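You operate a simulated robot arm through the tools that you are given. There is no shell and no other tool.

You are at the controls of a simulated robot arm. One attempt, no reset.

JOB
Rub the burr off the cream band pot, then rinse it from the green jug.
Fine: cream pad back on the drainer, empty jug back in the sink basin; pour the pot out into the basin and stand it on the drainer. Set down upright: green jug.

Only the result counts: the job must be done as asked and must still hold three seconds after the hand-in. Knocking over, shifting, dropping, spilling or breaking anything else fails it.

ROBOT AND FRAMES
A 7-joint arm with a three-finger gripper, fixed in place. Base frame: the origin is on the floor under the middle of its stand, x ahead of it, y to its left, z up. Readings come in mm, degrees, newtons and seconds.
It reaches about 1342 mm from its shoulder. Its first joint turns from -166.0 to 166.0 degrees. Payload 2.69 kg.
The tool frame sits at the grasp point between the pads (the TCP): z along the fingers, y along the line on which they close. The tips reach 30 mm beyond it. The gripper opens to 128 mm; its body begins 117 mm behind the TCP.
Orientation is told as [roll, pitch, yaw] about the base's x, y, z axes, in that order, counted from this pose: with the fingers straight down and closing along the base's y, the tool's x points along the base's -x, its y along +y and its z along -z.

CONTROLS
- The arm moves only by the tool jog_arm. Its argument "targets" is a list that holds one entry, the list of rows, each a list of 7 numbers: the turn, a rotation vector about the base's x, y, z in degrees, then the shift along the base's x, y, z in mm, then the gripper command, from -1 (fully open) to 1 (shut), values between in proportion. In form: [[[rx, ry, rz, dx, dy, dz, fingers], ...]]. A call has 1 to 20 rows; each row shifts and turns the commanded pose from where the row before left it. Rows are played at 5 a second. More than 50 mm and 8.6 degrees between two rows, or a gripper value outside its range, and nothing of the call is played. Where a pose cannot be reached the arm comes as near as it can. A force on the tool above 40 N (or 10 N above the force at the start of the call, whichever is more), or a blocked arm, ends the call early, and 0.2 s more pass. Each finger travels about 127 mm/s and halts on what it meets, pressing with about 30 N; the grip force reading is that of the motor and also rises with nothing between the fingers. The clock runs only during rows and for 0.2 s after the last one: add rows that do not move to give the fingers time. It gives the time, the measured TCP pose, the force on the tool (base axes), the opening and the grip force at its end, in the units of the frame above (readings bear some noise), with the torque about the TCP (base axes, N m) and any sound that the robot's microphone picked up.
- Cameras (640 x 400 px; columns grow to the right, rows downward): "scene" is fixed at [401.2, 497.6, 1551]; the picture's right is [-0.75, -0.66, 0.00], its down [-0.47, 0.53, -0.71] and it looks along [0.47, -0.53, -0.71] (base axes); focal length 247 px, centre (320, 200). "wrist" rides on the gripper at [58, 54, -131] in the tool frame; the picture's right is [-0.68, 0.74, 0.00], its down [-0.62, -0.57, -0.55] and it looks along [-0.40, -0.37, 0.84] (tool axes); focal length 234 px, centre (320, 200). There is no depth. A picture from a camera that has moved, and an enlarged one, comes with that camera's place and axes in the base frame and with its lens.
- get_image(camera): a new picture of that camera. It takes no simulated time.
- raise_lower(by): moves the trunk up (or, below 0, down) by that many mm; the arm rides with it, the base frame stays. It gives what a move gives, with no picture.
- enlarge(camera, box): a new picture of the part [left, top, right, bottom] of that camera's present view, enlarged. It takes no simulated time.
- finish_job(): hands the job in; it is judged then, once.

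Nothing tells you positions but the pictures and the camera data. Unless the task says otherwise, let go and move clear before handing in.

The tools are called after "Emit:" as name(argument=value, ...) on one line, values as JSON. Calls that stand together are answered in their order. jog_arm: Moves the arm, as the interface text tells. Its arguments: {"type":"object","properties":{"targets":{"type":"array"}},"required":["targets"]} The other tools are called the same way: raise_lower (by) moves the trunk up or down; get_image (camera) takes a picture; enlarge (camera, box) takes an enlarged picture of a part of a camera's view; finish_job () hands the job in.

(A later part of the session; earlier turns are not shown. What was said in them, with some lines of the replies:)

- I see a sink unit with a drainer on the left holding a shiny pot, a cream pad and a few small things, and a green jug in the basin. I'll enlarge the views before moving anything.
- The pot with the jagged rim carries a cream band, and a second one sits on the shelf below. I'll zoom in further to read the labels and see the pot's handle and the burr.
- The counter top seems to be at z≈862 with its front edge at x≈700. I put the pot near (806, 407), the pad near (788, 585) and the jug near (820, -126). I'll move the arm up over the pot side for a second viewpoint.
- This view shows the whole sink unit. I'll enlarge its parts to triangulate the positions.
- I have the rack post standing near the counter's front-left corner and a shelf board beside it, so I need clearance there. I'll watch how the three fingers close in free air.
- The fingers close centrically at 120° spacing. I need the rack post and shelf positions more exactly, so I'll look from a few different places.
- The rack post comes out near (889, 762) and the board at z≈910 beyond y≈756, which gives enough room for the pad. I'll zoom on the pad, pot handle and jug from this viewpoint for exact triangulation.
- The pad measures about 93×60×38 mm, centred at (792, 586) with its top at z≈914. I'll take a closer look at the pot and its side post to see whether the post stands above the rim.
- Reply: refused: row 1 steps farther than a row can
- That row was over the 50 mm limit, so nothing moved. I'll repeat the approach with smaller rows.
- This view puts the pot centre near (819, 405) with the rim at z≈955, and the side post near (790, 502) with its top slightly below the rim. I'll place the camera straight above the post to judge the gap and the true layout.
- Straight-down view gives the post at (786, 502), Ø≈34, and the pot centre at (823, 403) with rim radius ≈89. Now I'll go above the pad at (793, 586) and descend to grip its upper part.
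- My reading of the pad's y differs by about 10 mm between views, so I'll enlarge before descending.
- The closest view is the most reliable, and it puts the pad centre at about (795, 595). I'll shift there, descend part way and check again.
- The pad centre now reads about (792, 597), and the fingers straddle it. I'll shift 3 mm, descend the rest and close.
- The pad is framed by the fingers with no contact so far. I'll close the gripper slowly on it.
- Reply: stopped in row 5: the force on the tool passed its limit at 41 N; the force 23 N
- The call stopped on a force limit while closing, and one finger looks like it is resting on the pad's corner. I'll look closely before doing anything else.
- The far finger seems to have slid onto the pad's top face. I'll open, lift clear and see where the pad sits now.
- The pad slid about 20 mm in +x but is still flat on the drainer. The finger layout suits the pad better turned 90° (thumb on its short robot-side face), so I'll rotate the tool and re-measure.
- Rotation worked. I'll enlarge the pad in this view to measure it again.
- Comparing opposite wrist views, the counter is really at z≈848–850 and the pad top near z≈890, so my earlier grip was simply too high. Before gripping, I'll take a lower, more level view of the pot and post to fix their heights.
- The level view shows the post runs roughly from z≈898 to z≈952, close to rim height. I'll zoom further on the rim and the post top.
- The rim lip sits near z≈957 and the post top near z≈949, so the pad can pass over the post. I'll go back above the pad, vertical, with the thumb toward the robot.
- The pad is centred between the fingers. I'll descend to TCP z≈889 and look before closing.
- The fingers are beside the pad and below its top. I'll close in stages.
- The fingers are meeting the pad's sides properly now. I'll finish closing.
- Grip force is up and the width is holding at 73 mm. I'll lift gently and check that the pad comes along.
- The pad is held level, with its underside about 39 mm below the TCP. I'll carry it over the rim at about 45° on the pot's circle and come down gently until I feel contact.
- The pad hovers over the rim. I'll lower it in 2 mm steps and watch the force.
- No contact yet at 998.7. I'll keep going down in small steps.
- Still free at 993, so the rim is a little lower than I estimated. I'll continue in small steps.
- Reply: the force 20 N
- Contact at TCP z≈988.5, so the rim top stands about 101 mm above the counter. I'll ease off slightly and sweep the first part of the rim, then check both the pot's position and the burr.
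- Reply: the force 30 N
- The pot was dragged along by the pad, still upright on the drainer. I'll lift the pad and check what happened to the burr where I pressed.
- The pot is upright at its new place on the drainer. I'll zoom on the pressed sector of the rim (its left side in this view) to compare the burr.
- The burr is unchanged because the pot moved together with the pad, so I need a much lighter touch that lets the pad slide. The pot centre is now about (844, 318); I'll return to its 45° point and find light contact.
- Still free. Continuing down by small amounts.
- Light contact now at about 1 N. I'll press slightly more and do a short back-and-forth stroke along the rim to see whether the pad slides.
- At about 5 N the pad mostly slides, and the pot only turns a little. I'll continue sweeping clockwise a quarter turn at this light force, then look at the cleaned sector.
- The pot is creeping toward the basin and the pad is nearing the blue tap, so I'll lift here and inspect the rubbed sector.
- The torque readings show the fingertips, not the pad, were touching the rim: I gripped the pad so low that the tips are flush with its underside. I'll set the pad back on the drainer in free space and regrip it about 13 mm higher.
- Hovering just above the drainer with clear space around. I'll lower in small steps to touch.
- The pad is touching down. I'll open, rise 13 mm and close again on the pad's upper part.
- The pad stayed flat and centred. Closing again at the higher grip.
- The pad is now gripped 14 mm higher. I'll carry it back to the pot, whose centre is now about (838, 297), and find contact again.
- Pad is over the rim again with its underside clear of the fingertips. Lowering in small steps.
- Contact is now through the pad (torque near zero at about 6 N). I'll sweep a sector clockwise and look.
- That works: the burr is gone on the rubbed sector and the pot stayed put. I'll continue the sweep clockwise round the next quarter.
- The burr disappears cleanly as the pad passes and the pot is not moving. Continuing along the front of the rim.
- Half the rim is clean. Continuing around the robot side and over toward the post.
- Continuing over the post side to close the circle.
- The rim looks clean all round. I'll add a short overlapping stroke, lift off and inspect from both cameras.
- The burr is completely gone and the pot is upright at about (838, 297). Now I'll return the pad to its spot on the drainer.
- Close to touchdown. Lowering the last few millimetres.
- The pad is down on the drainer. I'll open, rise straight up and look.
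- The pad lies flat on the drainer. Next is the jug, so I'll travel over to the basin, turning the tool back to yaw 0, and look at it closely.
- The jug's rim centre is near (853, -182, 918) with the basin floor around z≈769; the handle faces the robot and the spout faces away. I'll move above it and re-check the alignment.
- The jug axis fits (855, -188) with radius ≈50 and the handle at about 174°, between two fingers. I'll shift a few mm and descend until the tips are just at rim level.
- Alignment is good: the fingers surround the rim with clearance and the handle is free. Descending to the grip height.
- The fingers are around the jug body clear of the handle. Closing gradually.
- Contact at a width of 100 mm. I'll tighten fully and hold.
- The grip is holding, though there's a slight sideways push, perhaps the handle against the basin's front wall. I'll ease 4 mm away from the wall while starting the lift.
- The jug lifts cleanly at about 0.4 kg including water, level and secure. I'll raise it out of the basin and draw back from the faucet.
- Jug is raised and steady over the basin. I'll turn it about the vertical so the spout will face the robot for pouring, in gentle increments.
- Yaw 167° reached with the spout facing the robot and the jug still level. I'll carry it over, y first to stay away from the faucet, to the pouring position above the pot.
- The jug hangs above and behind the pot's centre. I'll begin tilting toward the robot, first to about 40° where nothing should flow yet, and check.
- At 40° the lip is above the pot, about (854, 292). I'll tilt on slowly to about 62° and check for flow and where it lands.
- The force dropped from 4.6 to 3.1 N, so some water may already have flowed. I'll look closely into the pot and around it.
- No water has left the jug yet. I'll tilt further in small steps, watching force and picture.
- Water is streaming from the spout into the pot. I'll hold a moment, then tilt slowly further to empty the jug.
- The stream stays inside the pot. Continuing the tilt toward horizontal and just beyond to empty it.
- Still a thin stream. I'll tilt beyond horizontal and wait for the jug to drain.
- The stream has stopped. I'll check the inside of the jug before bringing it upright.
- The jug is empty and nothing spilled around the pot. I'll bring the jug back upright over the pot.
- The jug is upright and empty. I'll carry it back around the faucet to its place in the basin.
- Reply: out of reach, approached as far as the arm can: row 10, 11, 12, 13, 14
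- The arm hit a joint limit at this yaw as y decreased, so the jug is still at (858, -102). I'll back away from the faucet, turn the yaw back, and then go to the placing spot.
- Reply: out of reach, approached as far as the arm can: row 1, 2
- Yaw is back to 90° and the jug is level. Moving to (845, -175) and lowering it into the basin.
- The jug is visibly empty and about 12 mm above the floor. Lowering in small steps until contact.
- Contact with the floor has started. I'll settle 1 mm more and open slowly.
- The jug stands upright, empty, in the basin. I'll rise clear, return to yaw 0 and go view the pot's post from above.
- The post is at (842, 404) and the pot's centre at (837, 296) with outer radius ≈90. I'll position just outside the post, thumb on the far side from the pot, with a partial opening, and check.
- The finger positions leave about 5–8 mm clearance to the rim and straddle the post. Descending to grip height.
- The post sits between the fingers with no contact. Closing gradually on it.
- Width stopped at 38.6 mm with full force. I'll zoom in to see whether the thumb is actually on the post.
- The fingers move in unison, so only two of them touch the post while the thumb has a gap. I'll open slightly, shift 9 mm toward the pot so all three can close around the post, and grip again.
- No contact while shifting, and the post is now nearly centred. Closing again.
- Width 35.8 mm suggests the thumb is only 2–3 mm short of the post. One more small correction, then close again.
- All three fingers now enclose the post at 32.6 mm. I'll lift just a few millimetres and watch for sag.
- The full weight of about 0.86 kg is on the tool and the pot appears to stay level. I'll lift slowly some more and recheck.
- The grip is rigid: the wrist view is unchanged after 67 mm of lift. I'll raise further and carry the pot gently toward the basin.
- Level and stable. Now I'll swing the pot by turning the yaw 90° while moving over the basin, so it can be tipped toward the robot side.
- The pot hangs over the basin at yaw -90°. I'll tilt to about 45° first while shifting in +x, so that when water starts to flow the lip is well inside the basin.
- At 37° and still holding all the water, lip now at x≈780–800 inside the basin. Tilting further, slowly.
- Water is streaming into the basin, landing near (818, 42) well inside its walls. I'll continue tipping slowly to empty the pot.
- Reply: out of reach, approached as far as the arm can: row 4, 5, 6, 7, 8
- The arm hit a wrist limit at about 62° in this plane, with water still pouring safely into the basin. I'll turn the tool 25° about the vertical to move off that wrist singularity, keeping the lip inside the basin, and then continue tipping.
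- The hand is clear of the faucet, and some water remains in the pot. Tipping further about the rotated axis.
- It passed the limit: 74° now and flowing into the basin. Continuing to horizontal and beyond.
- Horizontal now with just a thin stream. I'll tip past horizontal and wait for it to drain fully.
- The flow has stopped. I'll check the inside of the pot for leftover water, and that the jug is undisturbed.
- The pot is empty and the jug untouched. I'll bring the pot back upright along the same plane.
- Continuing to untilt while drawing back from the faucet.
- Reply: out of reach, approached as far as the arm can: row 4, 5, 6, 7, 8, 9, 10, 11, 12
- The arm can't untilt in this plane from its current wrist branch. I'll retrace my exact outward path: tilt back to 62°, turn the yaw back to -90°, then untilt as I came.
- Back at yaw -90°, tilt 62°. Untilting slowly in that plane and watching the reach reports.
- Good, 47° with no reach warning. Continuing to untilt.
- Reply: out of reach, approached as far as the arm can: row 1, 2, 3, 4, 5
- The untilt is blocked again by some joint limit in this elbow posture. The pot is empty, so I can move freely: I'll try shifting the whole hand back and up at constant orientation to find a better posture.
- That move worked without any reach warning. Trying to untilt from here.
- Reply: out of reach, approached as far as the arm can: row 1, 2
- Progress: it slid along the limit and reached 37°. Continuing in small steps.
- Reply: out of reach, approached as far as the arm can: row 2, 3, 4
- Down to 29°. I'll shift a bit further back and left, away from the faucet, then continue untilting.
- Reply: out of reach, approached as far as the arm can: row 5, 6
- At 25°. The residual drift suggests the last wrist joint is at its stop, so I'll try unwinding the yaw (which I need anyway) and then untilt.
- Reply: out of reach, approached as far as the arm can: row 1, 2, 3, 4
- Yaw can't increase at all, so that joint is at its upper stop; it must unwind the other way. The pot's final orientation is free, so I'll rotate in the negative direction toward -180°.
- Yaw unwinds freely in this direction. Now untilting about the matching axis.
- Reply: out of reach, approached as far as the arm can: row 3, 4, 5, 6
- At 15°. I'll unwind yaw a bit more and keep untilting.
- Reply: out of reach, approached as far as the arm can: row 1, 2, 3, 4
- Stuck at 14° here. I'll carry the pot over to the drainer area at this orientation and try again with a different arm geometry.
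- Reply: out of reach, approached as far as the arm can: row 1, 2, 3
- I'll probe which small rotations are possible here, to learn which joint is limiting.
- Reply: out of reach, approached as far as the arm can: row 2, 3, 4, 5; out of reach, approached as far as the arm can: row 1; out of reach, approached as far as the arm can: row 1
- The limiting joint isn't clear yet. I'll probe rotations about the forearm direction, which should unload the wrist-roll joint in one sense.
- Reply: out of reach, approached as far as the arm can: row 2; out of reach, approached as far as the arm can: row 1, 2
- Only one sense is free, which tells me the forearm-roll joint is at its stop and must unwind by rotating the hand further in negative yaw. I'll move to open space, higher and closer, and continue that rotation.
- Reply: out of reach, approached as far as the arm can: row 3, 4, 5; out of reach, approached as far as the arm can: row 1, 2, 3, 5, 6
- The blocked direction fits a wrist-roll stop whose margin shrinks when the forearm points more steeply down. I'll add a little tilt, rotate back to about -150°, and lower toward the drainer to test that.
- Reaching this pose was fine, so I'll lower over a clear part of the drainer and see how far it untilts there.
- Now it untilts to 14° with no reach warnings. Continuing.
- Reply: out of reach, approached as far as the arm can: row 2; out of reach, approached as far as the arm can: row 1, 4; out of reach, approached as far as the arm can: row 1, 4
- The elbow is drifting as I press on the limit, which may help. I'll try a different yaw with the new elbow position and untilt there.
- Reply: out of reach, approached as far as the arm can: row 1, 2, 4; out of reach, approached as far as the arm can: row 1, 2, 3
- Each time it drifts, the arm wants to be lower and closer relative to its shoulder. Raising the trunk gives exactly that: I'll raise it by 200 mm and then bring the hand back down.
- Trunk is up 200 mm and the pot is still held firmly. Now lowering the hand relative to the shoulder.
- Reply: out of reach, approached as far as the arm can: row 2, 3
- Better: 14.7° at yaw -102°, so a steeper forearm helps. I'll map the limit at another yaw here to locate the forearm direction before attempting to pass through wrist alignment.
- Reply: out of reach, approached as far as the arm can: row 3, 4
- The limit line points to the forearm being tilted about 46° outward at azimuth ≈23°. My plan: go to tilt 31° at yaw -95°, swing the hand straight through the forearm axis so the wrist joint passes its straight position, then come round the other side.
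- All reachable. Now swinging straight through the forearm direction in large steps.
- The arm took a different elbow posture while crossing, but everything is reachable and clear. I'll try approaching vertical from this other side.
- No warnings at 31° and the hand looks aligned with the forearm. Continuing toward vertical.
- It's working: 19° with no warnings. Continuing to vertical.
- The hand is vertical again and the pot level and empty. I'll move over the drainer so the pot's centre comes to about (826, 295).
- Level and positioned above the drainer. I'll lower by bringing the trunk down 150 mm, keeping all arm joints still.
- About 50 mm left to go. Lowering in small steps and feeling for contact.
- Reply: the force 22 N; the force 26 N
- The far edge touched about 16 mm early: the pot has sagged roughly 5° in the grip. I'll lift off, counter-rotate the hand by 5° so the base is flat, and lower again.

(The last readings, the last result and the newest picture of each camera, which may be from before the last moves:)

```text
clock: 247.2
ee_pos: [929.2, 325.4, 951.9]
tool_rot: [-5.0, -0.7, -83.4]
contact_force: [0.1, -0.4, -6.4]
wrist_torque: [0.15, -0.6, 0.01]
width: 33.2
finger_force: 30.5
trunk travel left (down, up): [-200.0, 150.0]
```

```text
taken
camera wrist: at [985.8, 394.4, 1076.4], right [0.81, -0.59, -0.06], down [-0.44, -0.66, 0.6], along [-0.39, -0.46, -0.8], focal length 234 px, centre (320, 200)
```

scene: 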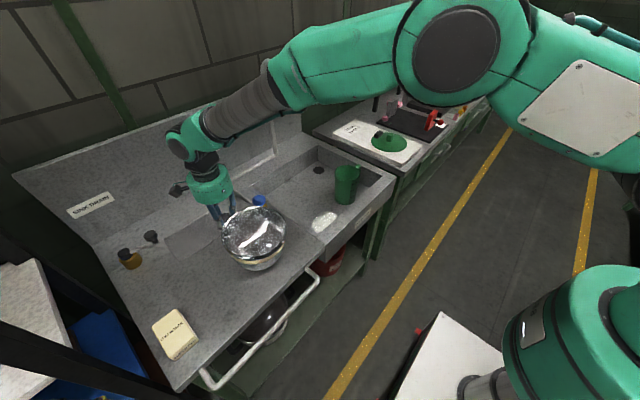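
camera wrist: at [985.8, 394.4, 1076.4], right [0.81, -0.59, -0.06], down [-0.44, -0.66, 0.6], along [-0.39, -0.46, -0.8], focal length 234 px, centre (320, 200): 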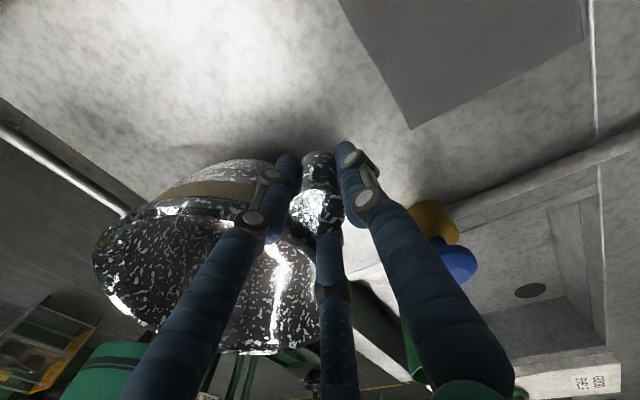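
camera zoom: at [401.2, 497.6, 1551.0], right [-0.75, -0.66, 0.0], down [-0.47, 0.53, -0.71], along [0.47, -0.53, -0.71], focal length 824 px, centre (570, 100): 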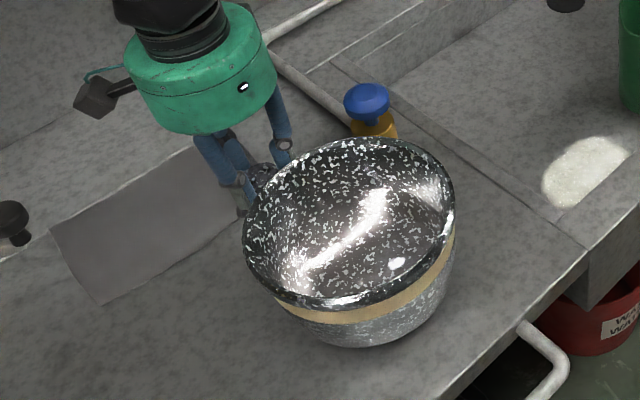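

Emit:
jog_arm(targets=[[[0, 0, 0, 0, 0, -6, 1], [0, 0, 0, 0, 0, -6, 1], [0, 0, 0, 0, 0, 0, 1]]])

Emit:
jog_arm(targets=[[[0, 0, 0, 0, 0, -4, 1], [0, 0, 0, 0, 0, 0, 1]]])

Emit:
jog_arm(targets=[[[0, 0, 0, 0, 0, -3, 1], [0, 0, 0, 0, 0, 0, 1]]])

Emit:
jog_arm(targets=[[[0, 0, 0, 0, 0, -2, 1], [0, 0, 0, 0, 0, 0, 1]]])

```text
clock: 248.0
ee_pos: [928.8, 327.8, 939.1]
tool_rot: [-5.1, -0.7, -83.3]
contact_force: [0.2, 0.2, -5.3]
wrist_torque: [0.15, -0.6, 0.0]
width: 32.7
finger_force: 30.0
trunk travel left (down, up): [-200.0, 150.0]
```

```text
clock: 248.6
ee_pos: [929.3, 326.6, 935.0]
tool_rot: [-4.9, -0.7, -83.4]
contact_force: [0.1, 0.1, -6.1]
wrist_torque: [0.15, -0.6, 0.0]
width: 32.8
finger_force: 30.2
trunk travel left (down, up): [-200.0, 150.0]
```

```text
clock: 249.2
ee_pos: [929.0, 328.6, 932.7]
tool_rot: [-5.1, -0.7, -83.3]
contact_force: [-0.5, 0.8, -6.5]
wrist_torque: [0.13, -0.6, -0.01]
width: 32.7
finger_force: 30.0
trunk travel left (down, up): [-200.0, 150.0]
```

```text
clock: 249.8
ee_pos: [929.6, 327.1, 929.2]
tool_rot: [-5.0, -0.7, -83.3]
contact_force: [0.7, 0.1, -6.6]
wrist_torque: [0.16, -0.6, 0.0]
width: 33.0
finger_force: 29.5
trunk travel left (down, up): [-200.0, 150.0]
```

Still free at 929. Continuing in 1–2 mm steps.

Emit:
jog_arm(targets=[[[0, 0, 0, 0, 0, -2, 1], [0, 0, 0, 0, 0, 0, 1]]])

Emit:
jog_arm(targets=[[[0, 0, 0, 0, 0, -1.5, 1], [0, 0, 0, 0, 0, 0, 1]]])

Emit:
jog_arm(targets=[[[0, 0, 0, 0, 0, -1.5, 1], [0, 0, 0, 0, 0, 0, 1]]])

```text
clock: 250.4
ee_pos: [930.3, 326.6, 928.8]
tool_rot: [-5.0, -0.7, -83.4]
contact_force: [0.9, 1.2, -3.3]
wrist_torque: [0.12, -0.56, -0.07]
width: 33.2
finger_force: 30.6
trunk travel left (down, up): [-200.0, 150.0]
```

```text
clock: 251.0
ee_pos: [929.6, 326.3, 928.4]
tool_rot: [-4.8, -0.7, -83.3]
contact_force: [-1.8, 2.0, 7.9]
wrist_torque: [0.18, 0.19, -0.06]
width: 32.8
finger_force: 30.2
trunk travel left (down, up): [-200.0, 150.0]
```

```text
clock: 251.6
ee_pos: [931.4, 326.2, 928.2]
tool_rot: [-4.8, -0.6, -83.3]
contact_force: [1.2, 0.8, 19.7]
wrist_torque: [0.11, 0.65, -0.06]
width: 32.8
finger_force: 29.8
trunk travel left (down, up): [-200.0, 150.0]
```

Contact is now near the post side, so the base is within about a degree of flat. I'll ease the load, trim 0.8° back, and check again.

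Emit:
jog_arm(targets=[[[0, 0, 0, 0, 0, 1.5, 1], [0.22, -0.77, 0, 0, 0, 0, 1], [0, 0, 0, 0, 0, 0, 1]]])

Emit:
enlarge(camera="scene", box=[180, 170, 310, 290])

```text
clock: 252.4
ee_pos: [928.6, 326.6, 929.5]
tool_rot: [-4.0, -0.5, -83.4]
contact_force: [2.9, -0.4, 21.6]
wrist_torque: [0.15, 0.67, 0.04]
width: 33.0
finger_force: 30.0
trunk travel left (down, up): [-200.0, 150.0]
```

```text
3.33 times, centred on (245, 230) of scene
camera zoom: at [401.2, 497.6, 1551.0], right [-0.75, -0.66, 0.0], down [-0.47, 0.53, -0.71], along [0.47, -0.53, -0.71], focal length 824 px, centre (570, 100)
```

zoom: 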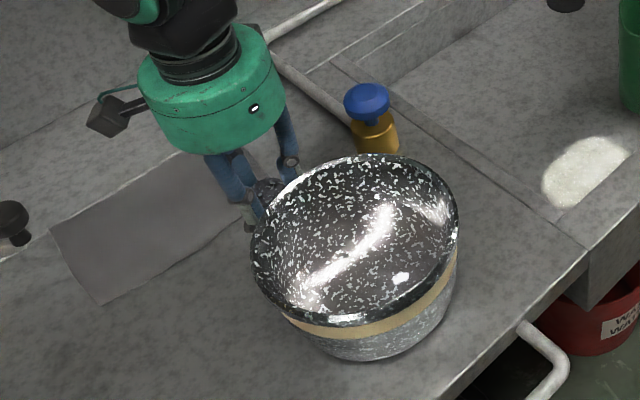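

Emit:
jog_arm(targets=[[[0, 0, 0, 0, 0, 3, 1], [0.3, -1.0, 0, 0, 0, 0, 1], [0, 0, 0, 0, 0, 0, 1]]])

Emit:
jog_arm(targets=[[[0, 0, 0, 0, 0, -1.5, 1], [0, 0, 0, 0, 0, 0, 1]]])

```text
clock: 253.2
ee_pos: [927.5, 326.7, 930.1]
tool_rot: [-3.3, -0.4, -83.4]
contact_force: [-1.7, -1.1, 10.9]
wrist_torque: [0.19, 0.4, 0.13]
width: 33.2
finger_force: 29.8
trunk travel left (down, up): [-200.0, 150.0]
```

```text
clock: 253.8
ee_pos: [929.0, 325.6, 930.3]
tool_rot: [-3.1, -0.3, -83.3]
contact_force: [-3.9, 0.0, 15.0]
wrist_torque: [0.37, 0.81, 0.03]
width: 32.9
finger_force: 30.1
trunk travel left (down, up): [-200.0, 150.0]
```

The base is now essentially flat on the drainer. I'll take most of the load off, then open slightly and check that the pot stays put.

Emit:
jog_arm(targets=[[[0, 0, 0, 0, 0, 1.2, 1], [0, 0, 0, 0, 0, 0, 1]]])

Emit:
jog_arm(targets=[[[0, 0, 0, 0, 0, 0, 0.46], [0, 0, 0, 0, 0, 0, 0.42], [0, 0, 0, 0, 0, 0, 0.38], [0, 0, 0, 0, 0, 0, 0.34], [0, 0, 0, 0, 0, 0, 0.34]]])

Emit:
enlarge(camera="scene", box=[180, 170, 310, 290])

Emit:
enlarge(camera="wrist", box=[80, 120, 400, 320])

```text
clock: 254.4
ee_pos: [928.5, 325.5, 929.5]
tool_rot: [-3.1, -0.3, -83.4]
contact_force: [-2.4, 0.6, 8.9]
wrist_torque: [0.37, 0.4, -0.01]
width: 32.8
finger_force: 29.7
trunk travel left (down, up): [-200.0, 150.0]
```

```text
clock: 255.6
ee_pos: [930.3, 327.0, 929.5]
tool_rot: [-3.2, -0.4, -83.4]
contact_force: [1.4, 0.7, -0.6]
wrist_torque: [0.0, 0.05, 0.06]
width: 41.6
finger_force: 0.1
trunk travel left (down, up): [-200.0, 150.0]
```

```text
3.33 times, centred on (245, 230) of scene
camera zoom: at [401.2, 497.6, 1551.0], right [-0.75, -0.66, 0.0], down [-0.47, 0.53, -0.71], along [0.47, -0.53, -0.71], focal length 824 px, centre (570, 100)
```

zoom: 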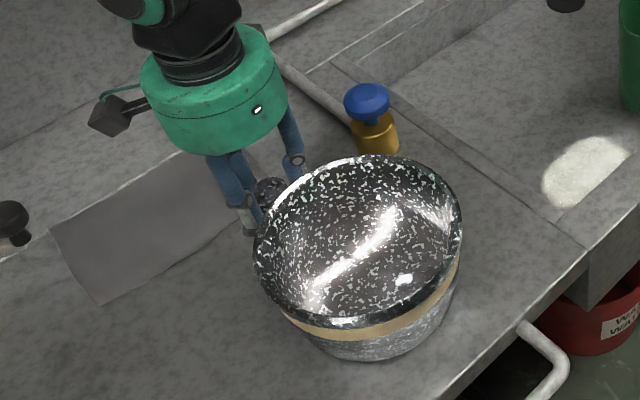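

```text
2.00 times, centred on (240, 220) of wrist
camera zoom: at [981.3, 392.9, 1057.1], right [0.81, -0.59, -0.04], down [-0.46, -0.67, 0.58], along [-0.37, -0.45, -0.81], focal length 468 px, centre (480, 160)
```

zoom: 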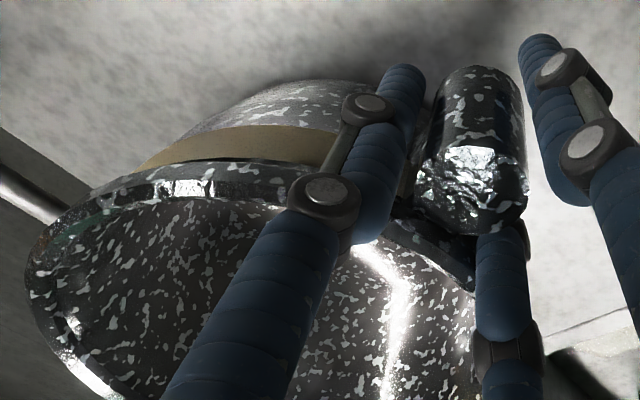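

The pot is free and standing. I'll withdraw the fingers straight along the hand axis, slowly at first.

Emit:
jog_arm(targets=[[[0, 0, 0, 0.3, 0.1, 5, 0.34], [0, 0, 0, 0.5, 0.15, 9, 0.34], [0, 0, 0, 0.5, 0.15, 9, 0.34], [0, 0, 0, 0.5, 0.15, 9, 0.34], [0, 0, 0, 0, 0, 0, 0.34]]])

Emit:
jog_arm(targets=[[[0, 0, 0, 0.6, 0.2, 12, 0.34], [0, 0, 0, 0.6, 0.2, 12, 0.34], [0, 0, 0, 0.6, 0.2, 12, 0.34], [0, 0, 0, 0.6, 0.2, 20, 0.34], [0, 0, 0, 0, 0, 30, 0.34], [0, 0, 0, 0, 0, 40, 0.34], [0, 0, 0, 0, 0, 0, 0.34]]])

Emit:
get_image(camera="wrist")

Emit:
get_image(camera="scene")

```text
clock: 256.8
ee_pos: [930.2, 327.7, 962.0]
tool_rot: [-3.2, -0.4, -83.4]
contact_force: [-0.2, 0.3, 0.2]
wrist_torque: [0.02, -0.03, -0.02]
width: 42.3
finger_force: 0.0
trunk travel left (down, up): [-200.0, 150.0]
```

```text
clock: 258.4
ee_pos: [934.7, 328.6, 1087.2]
tool_rot: [-3.2, -0.4, -83.4]
contact_force: [-0.5, -0.3, 0.7]
wrist_torque: [0.01, -0.06, 0.03]
width: 42.1
finger_force: 0.0
trunk travel left (down, up): [-200.0, 150.0]
```

```text
taken
camera wrist: at [985.8, 393.9, 1215.4], right [0.81, -0.59, -0.04], down [-0.46, -0.67, 0.58], along [-0.37, -0.45, -0.81], focal length 234 px, centre (320, 200)
```

wrist: 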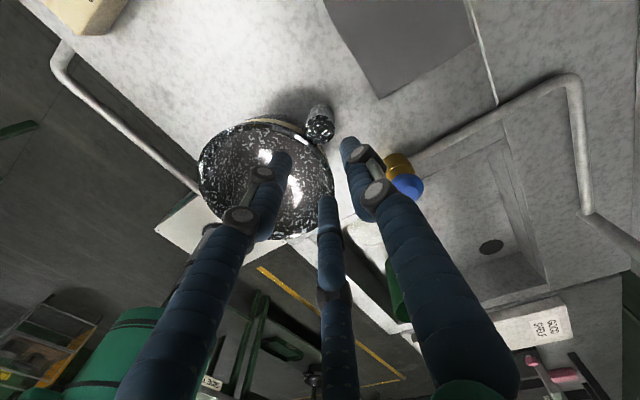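

```text
taken
```

scene: 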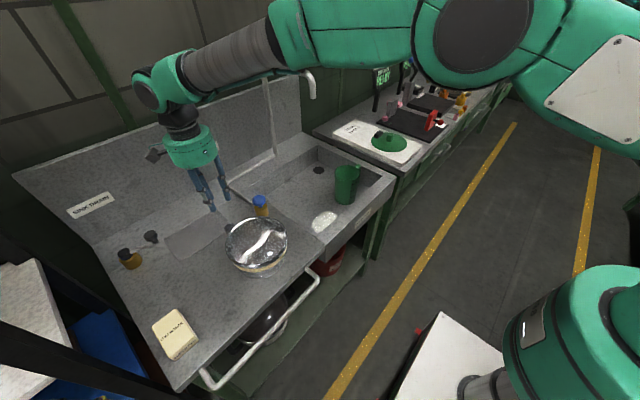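

The hand is clear and the pot stands on the drainer. I'll move further away and inspect every item closely.

Emit:
jog_arm(targets=[[[0, 0, 0, 0, 0, 40, -0.2], [0, 0, 0, -10, 0, 40, -0.2], [0, 0, 0, -30, 0, 30, -0.2], [0, 0, 0, -40, 0, 10, -0.2], [0, 0, 0, -45, 0, 0, -0.2], [0, 0, 0, -45, 0, 0, -0.2], [0, 0, 0, -45, 0, 0, -0.2], [0, 0, 0, 0, 0, 0, -0.2]]])

Emit:
enlarge(camera="scene", box=[200, 190, 310, 290])

Emit:
enlarge(camera="scene", box=[290, 130, 410, 240])

Emit:
enlarge(camera="scene", box=[90, 220, 230, 380])

Emit:
get_image(camera="wrist")

```text
clock: 260.2
ee_pos: [717.6, 326.1, 1207.0]
tool_rot: [-3.2, -0.2, -83.4]
contact_force: [0.1, 0.2, 0.4]
wrist_torque: [0.01, -0.09, -0.03]
width: 76.8
finger_force: 0.1
trunk travel left (down, up): [-200.0, 150.0]
```

```text
4.00 times, centred on (255, 240) of scene
camera zoom: at [401.2, 497.6, 1551.0], right [-0.75, -0.66, 0.0], down [-0.47, 0.53, -0.71], along [0.47, -0.53, -0.71], focal length 988 px, centre (580, 40)
```

zoom: 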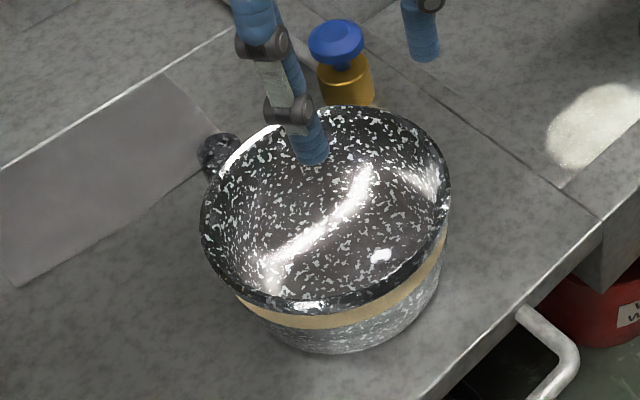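

```text
3.64 times, centred on (350, 185) of scene
camera zoom: at [401.2, 497.6, 1551.0], right [-0.75, -0.66, 0.0], down [-0.47, 0.53, -0.71], along [0.47, -0.53, -0.71], focal length 898 px, centre (211, 254)
```

zoom: 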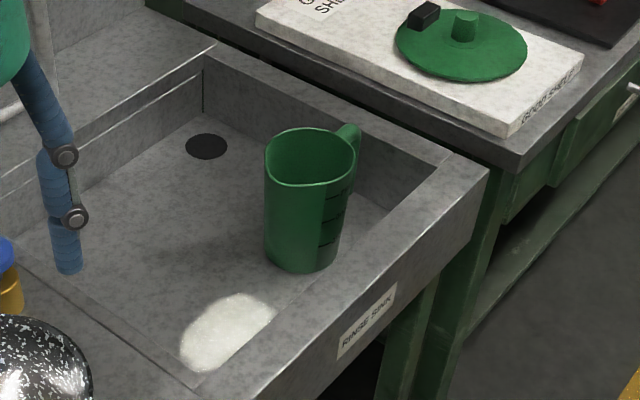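

```text
2.50 times, centred on (160, 300) of scene
camera zoom: at [401.2, 497.6, 1551.0], right [-0.75, -0.66, 0.0], down [-0.47, 0.53, -0.71], along [0.47, -0.53, -0.71], focal length 618 px, centre (720, -50)
```

zoom: 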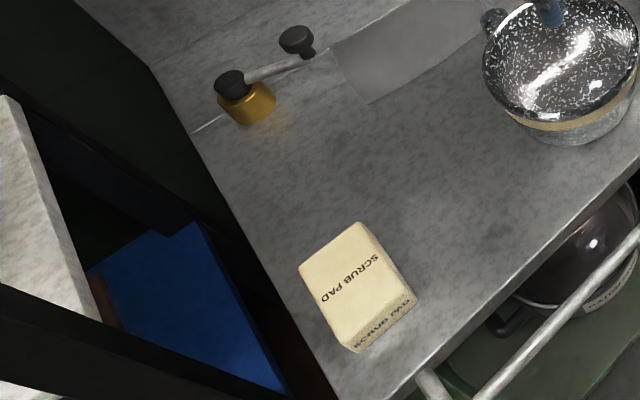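

```text
taken
camera wrist: at [770.3, 393.4, 1334.9], right [0.81, -0.59, -0.04], down [-0.46, -0.67, 0.58], along [-0.37, -0.45, -0.81], focal length 234 px, centre (320, 200)
```

wrist: 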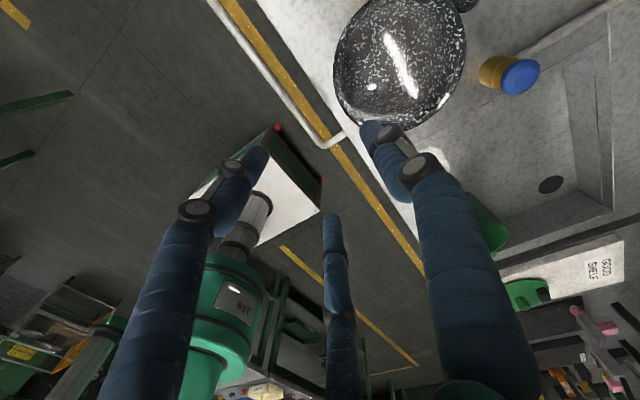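

Everything checks out:
- **Pot:** the burr is gone, and it stands upright and empty on the drainer.
- **Pad:** it lies back on the drainer.
- **Jug:** it stands upright and empty in the basin.
- **Other items:** nothing else has moved, and the hand is clear.

I'm handing in the job.

Emit:
finish_job()

```text
The job is handed in.
```

I rubbed the burr off the cream band pot, rinsed it from the green jug and handed the job in. I haven't been told how it was judged.

- **Burr:** the rim was clean all the way round in the pictures. On the first try the fingertips touched the rim instead of the pad and dragged the pot along the drainer. I regripped the pad higher, and the pot stayed put after that.
- **Rinse:** all the jug's water went into the pot, and the pot was then emptied into the basin. I saw no spills on the drainer or counter.
- **Final places:** the cream pad is back on the drainer. The empty jug stands upright in the basin. The empty pot stands upright on the drainer, a short way from where it started, with its side post facing the back wall.
- **Rest of the scene:** nothing else looked moved in the last pictures, and the hand was open and clear of everything. The trunk is 50 mm higher than at the start.

I did not look inside the jug again after pouring out the pot. It was empty when I set it down, and the pot's stream landed well away from it.
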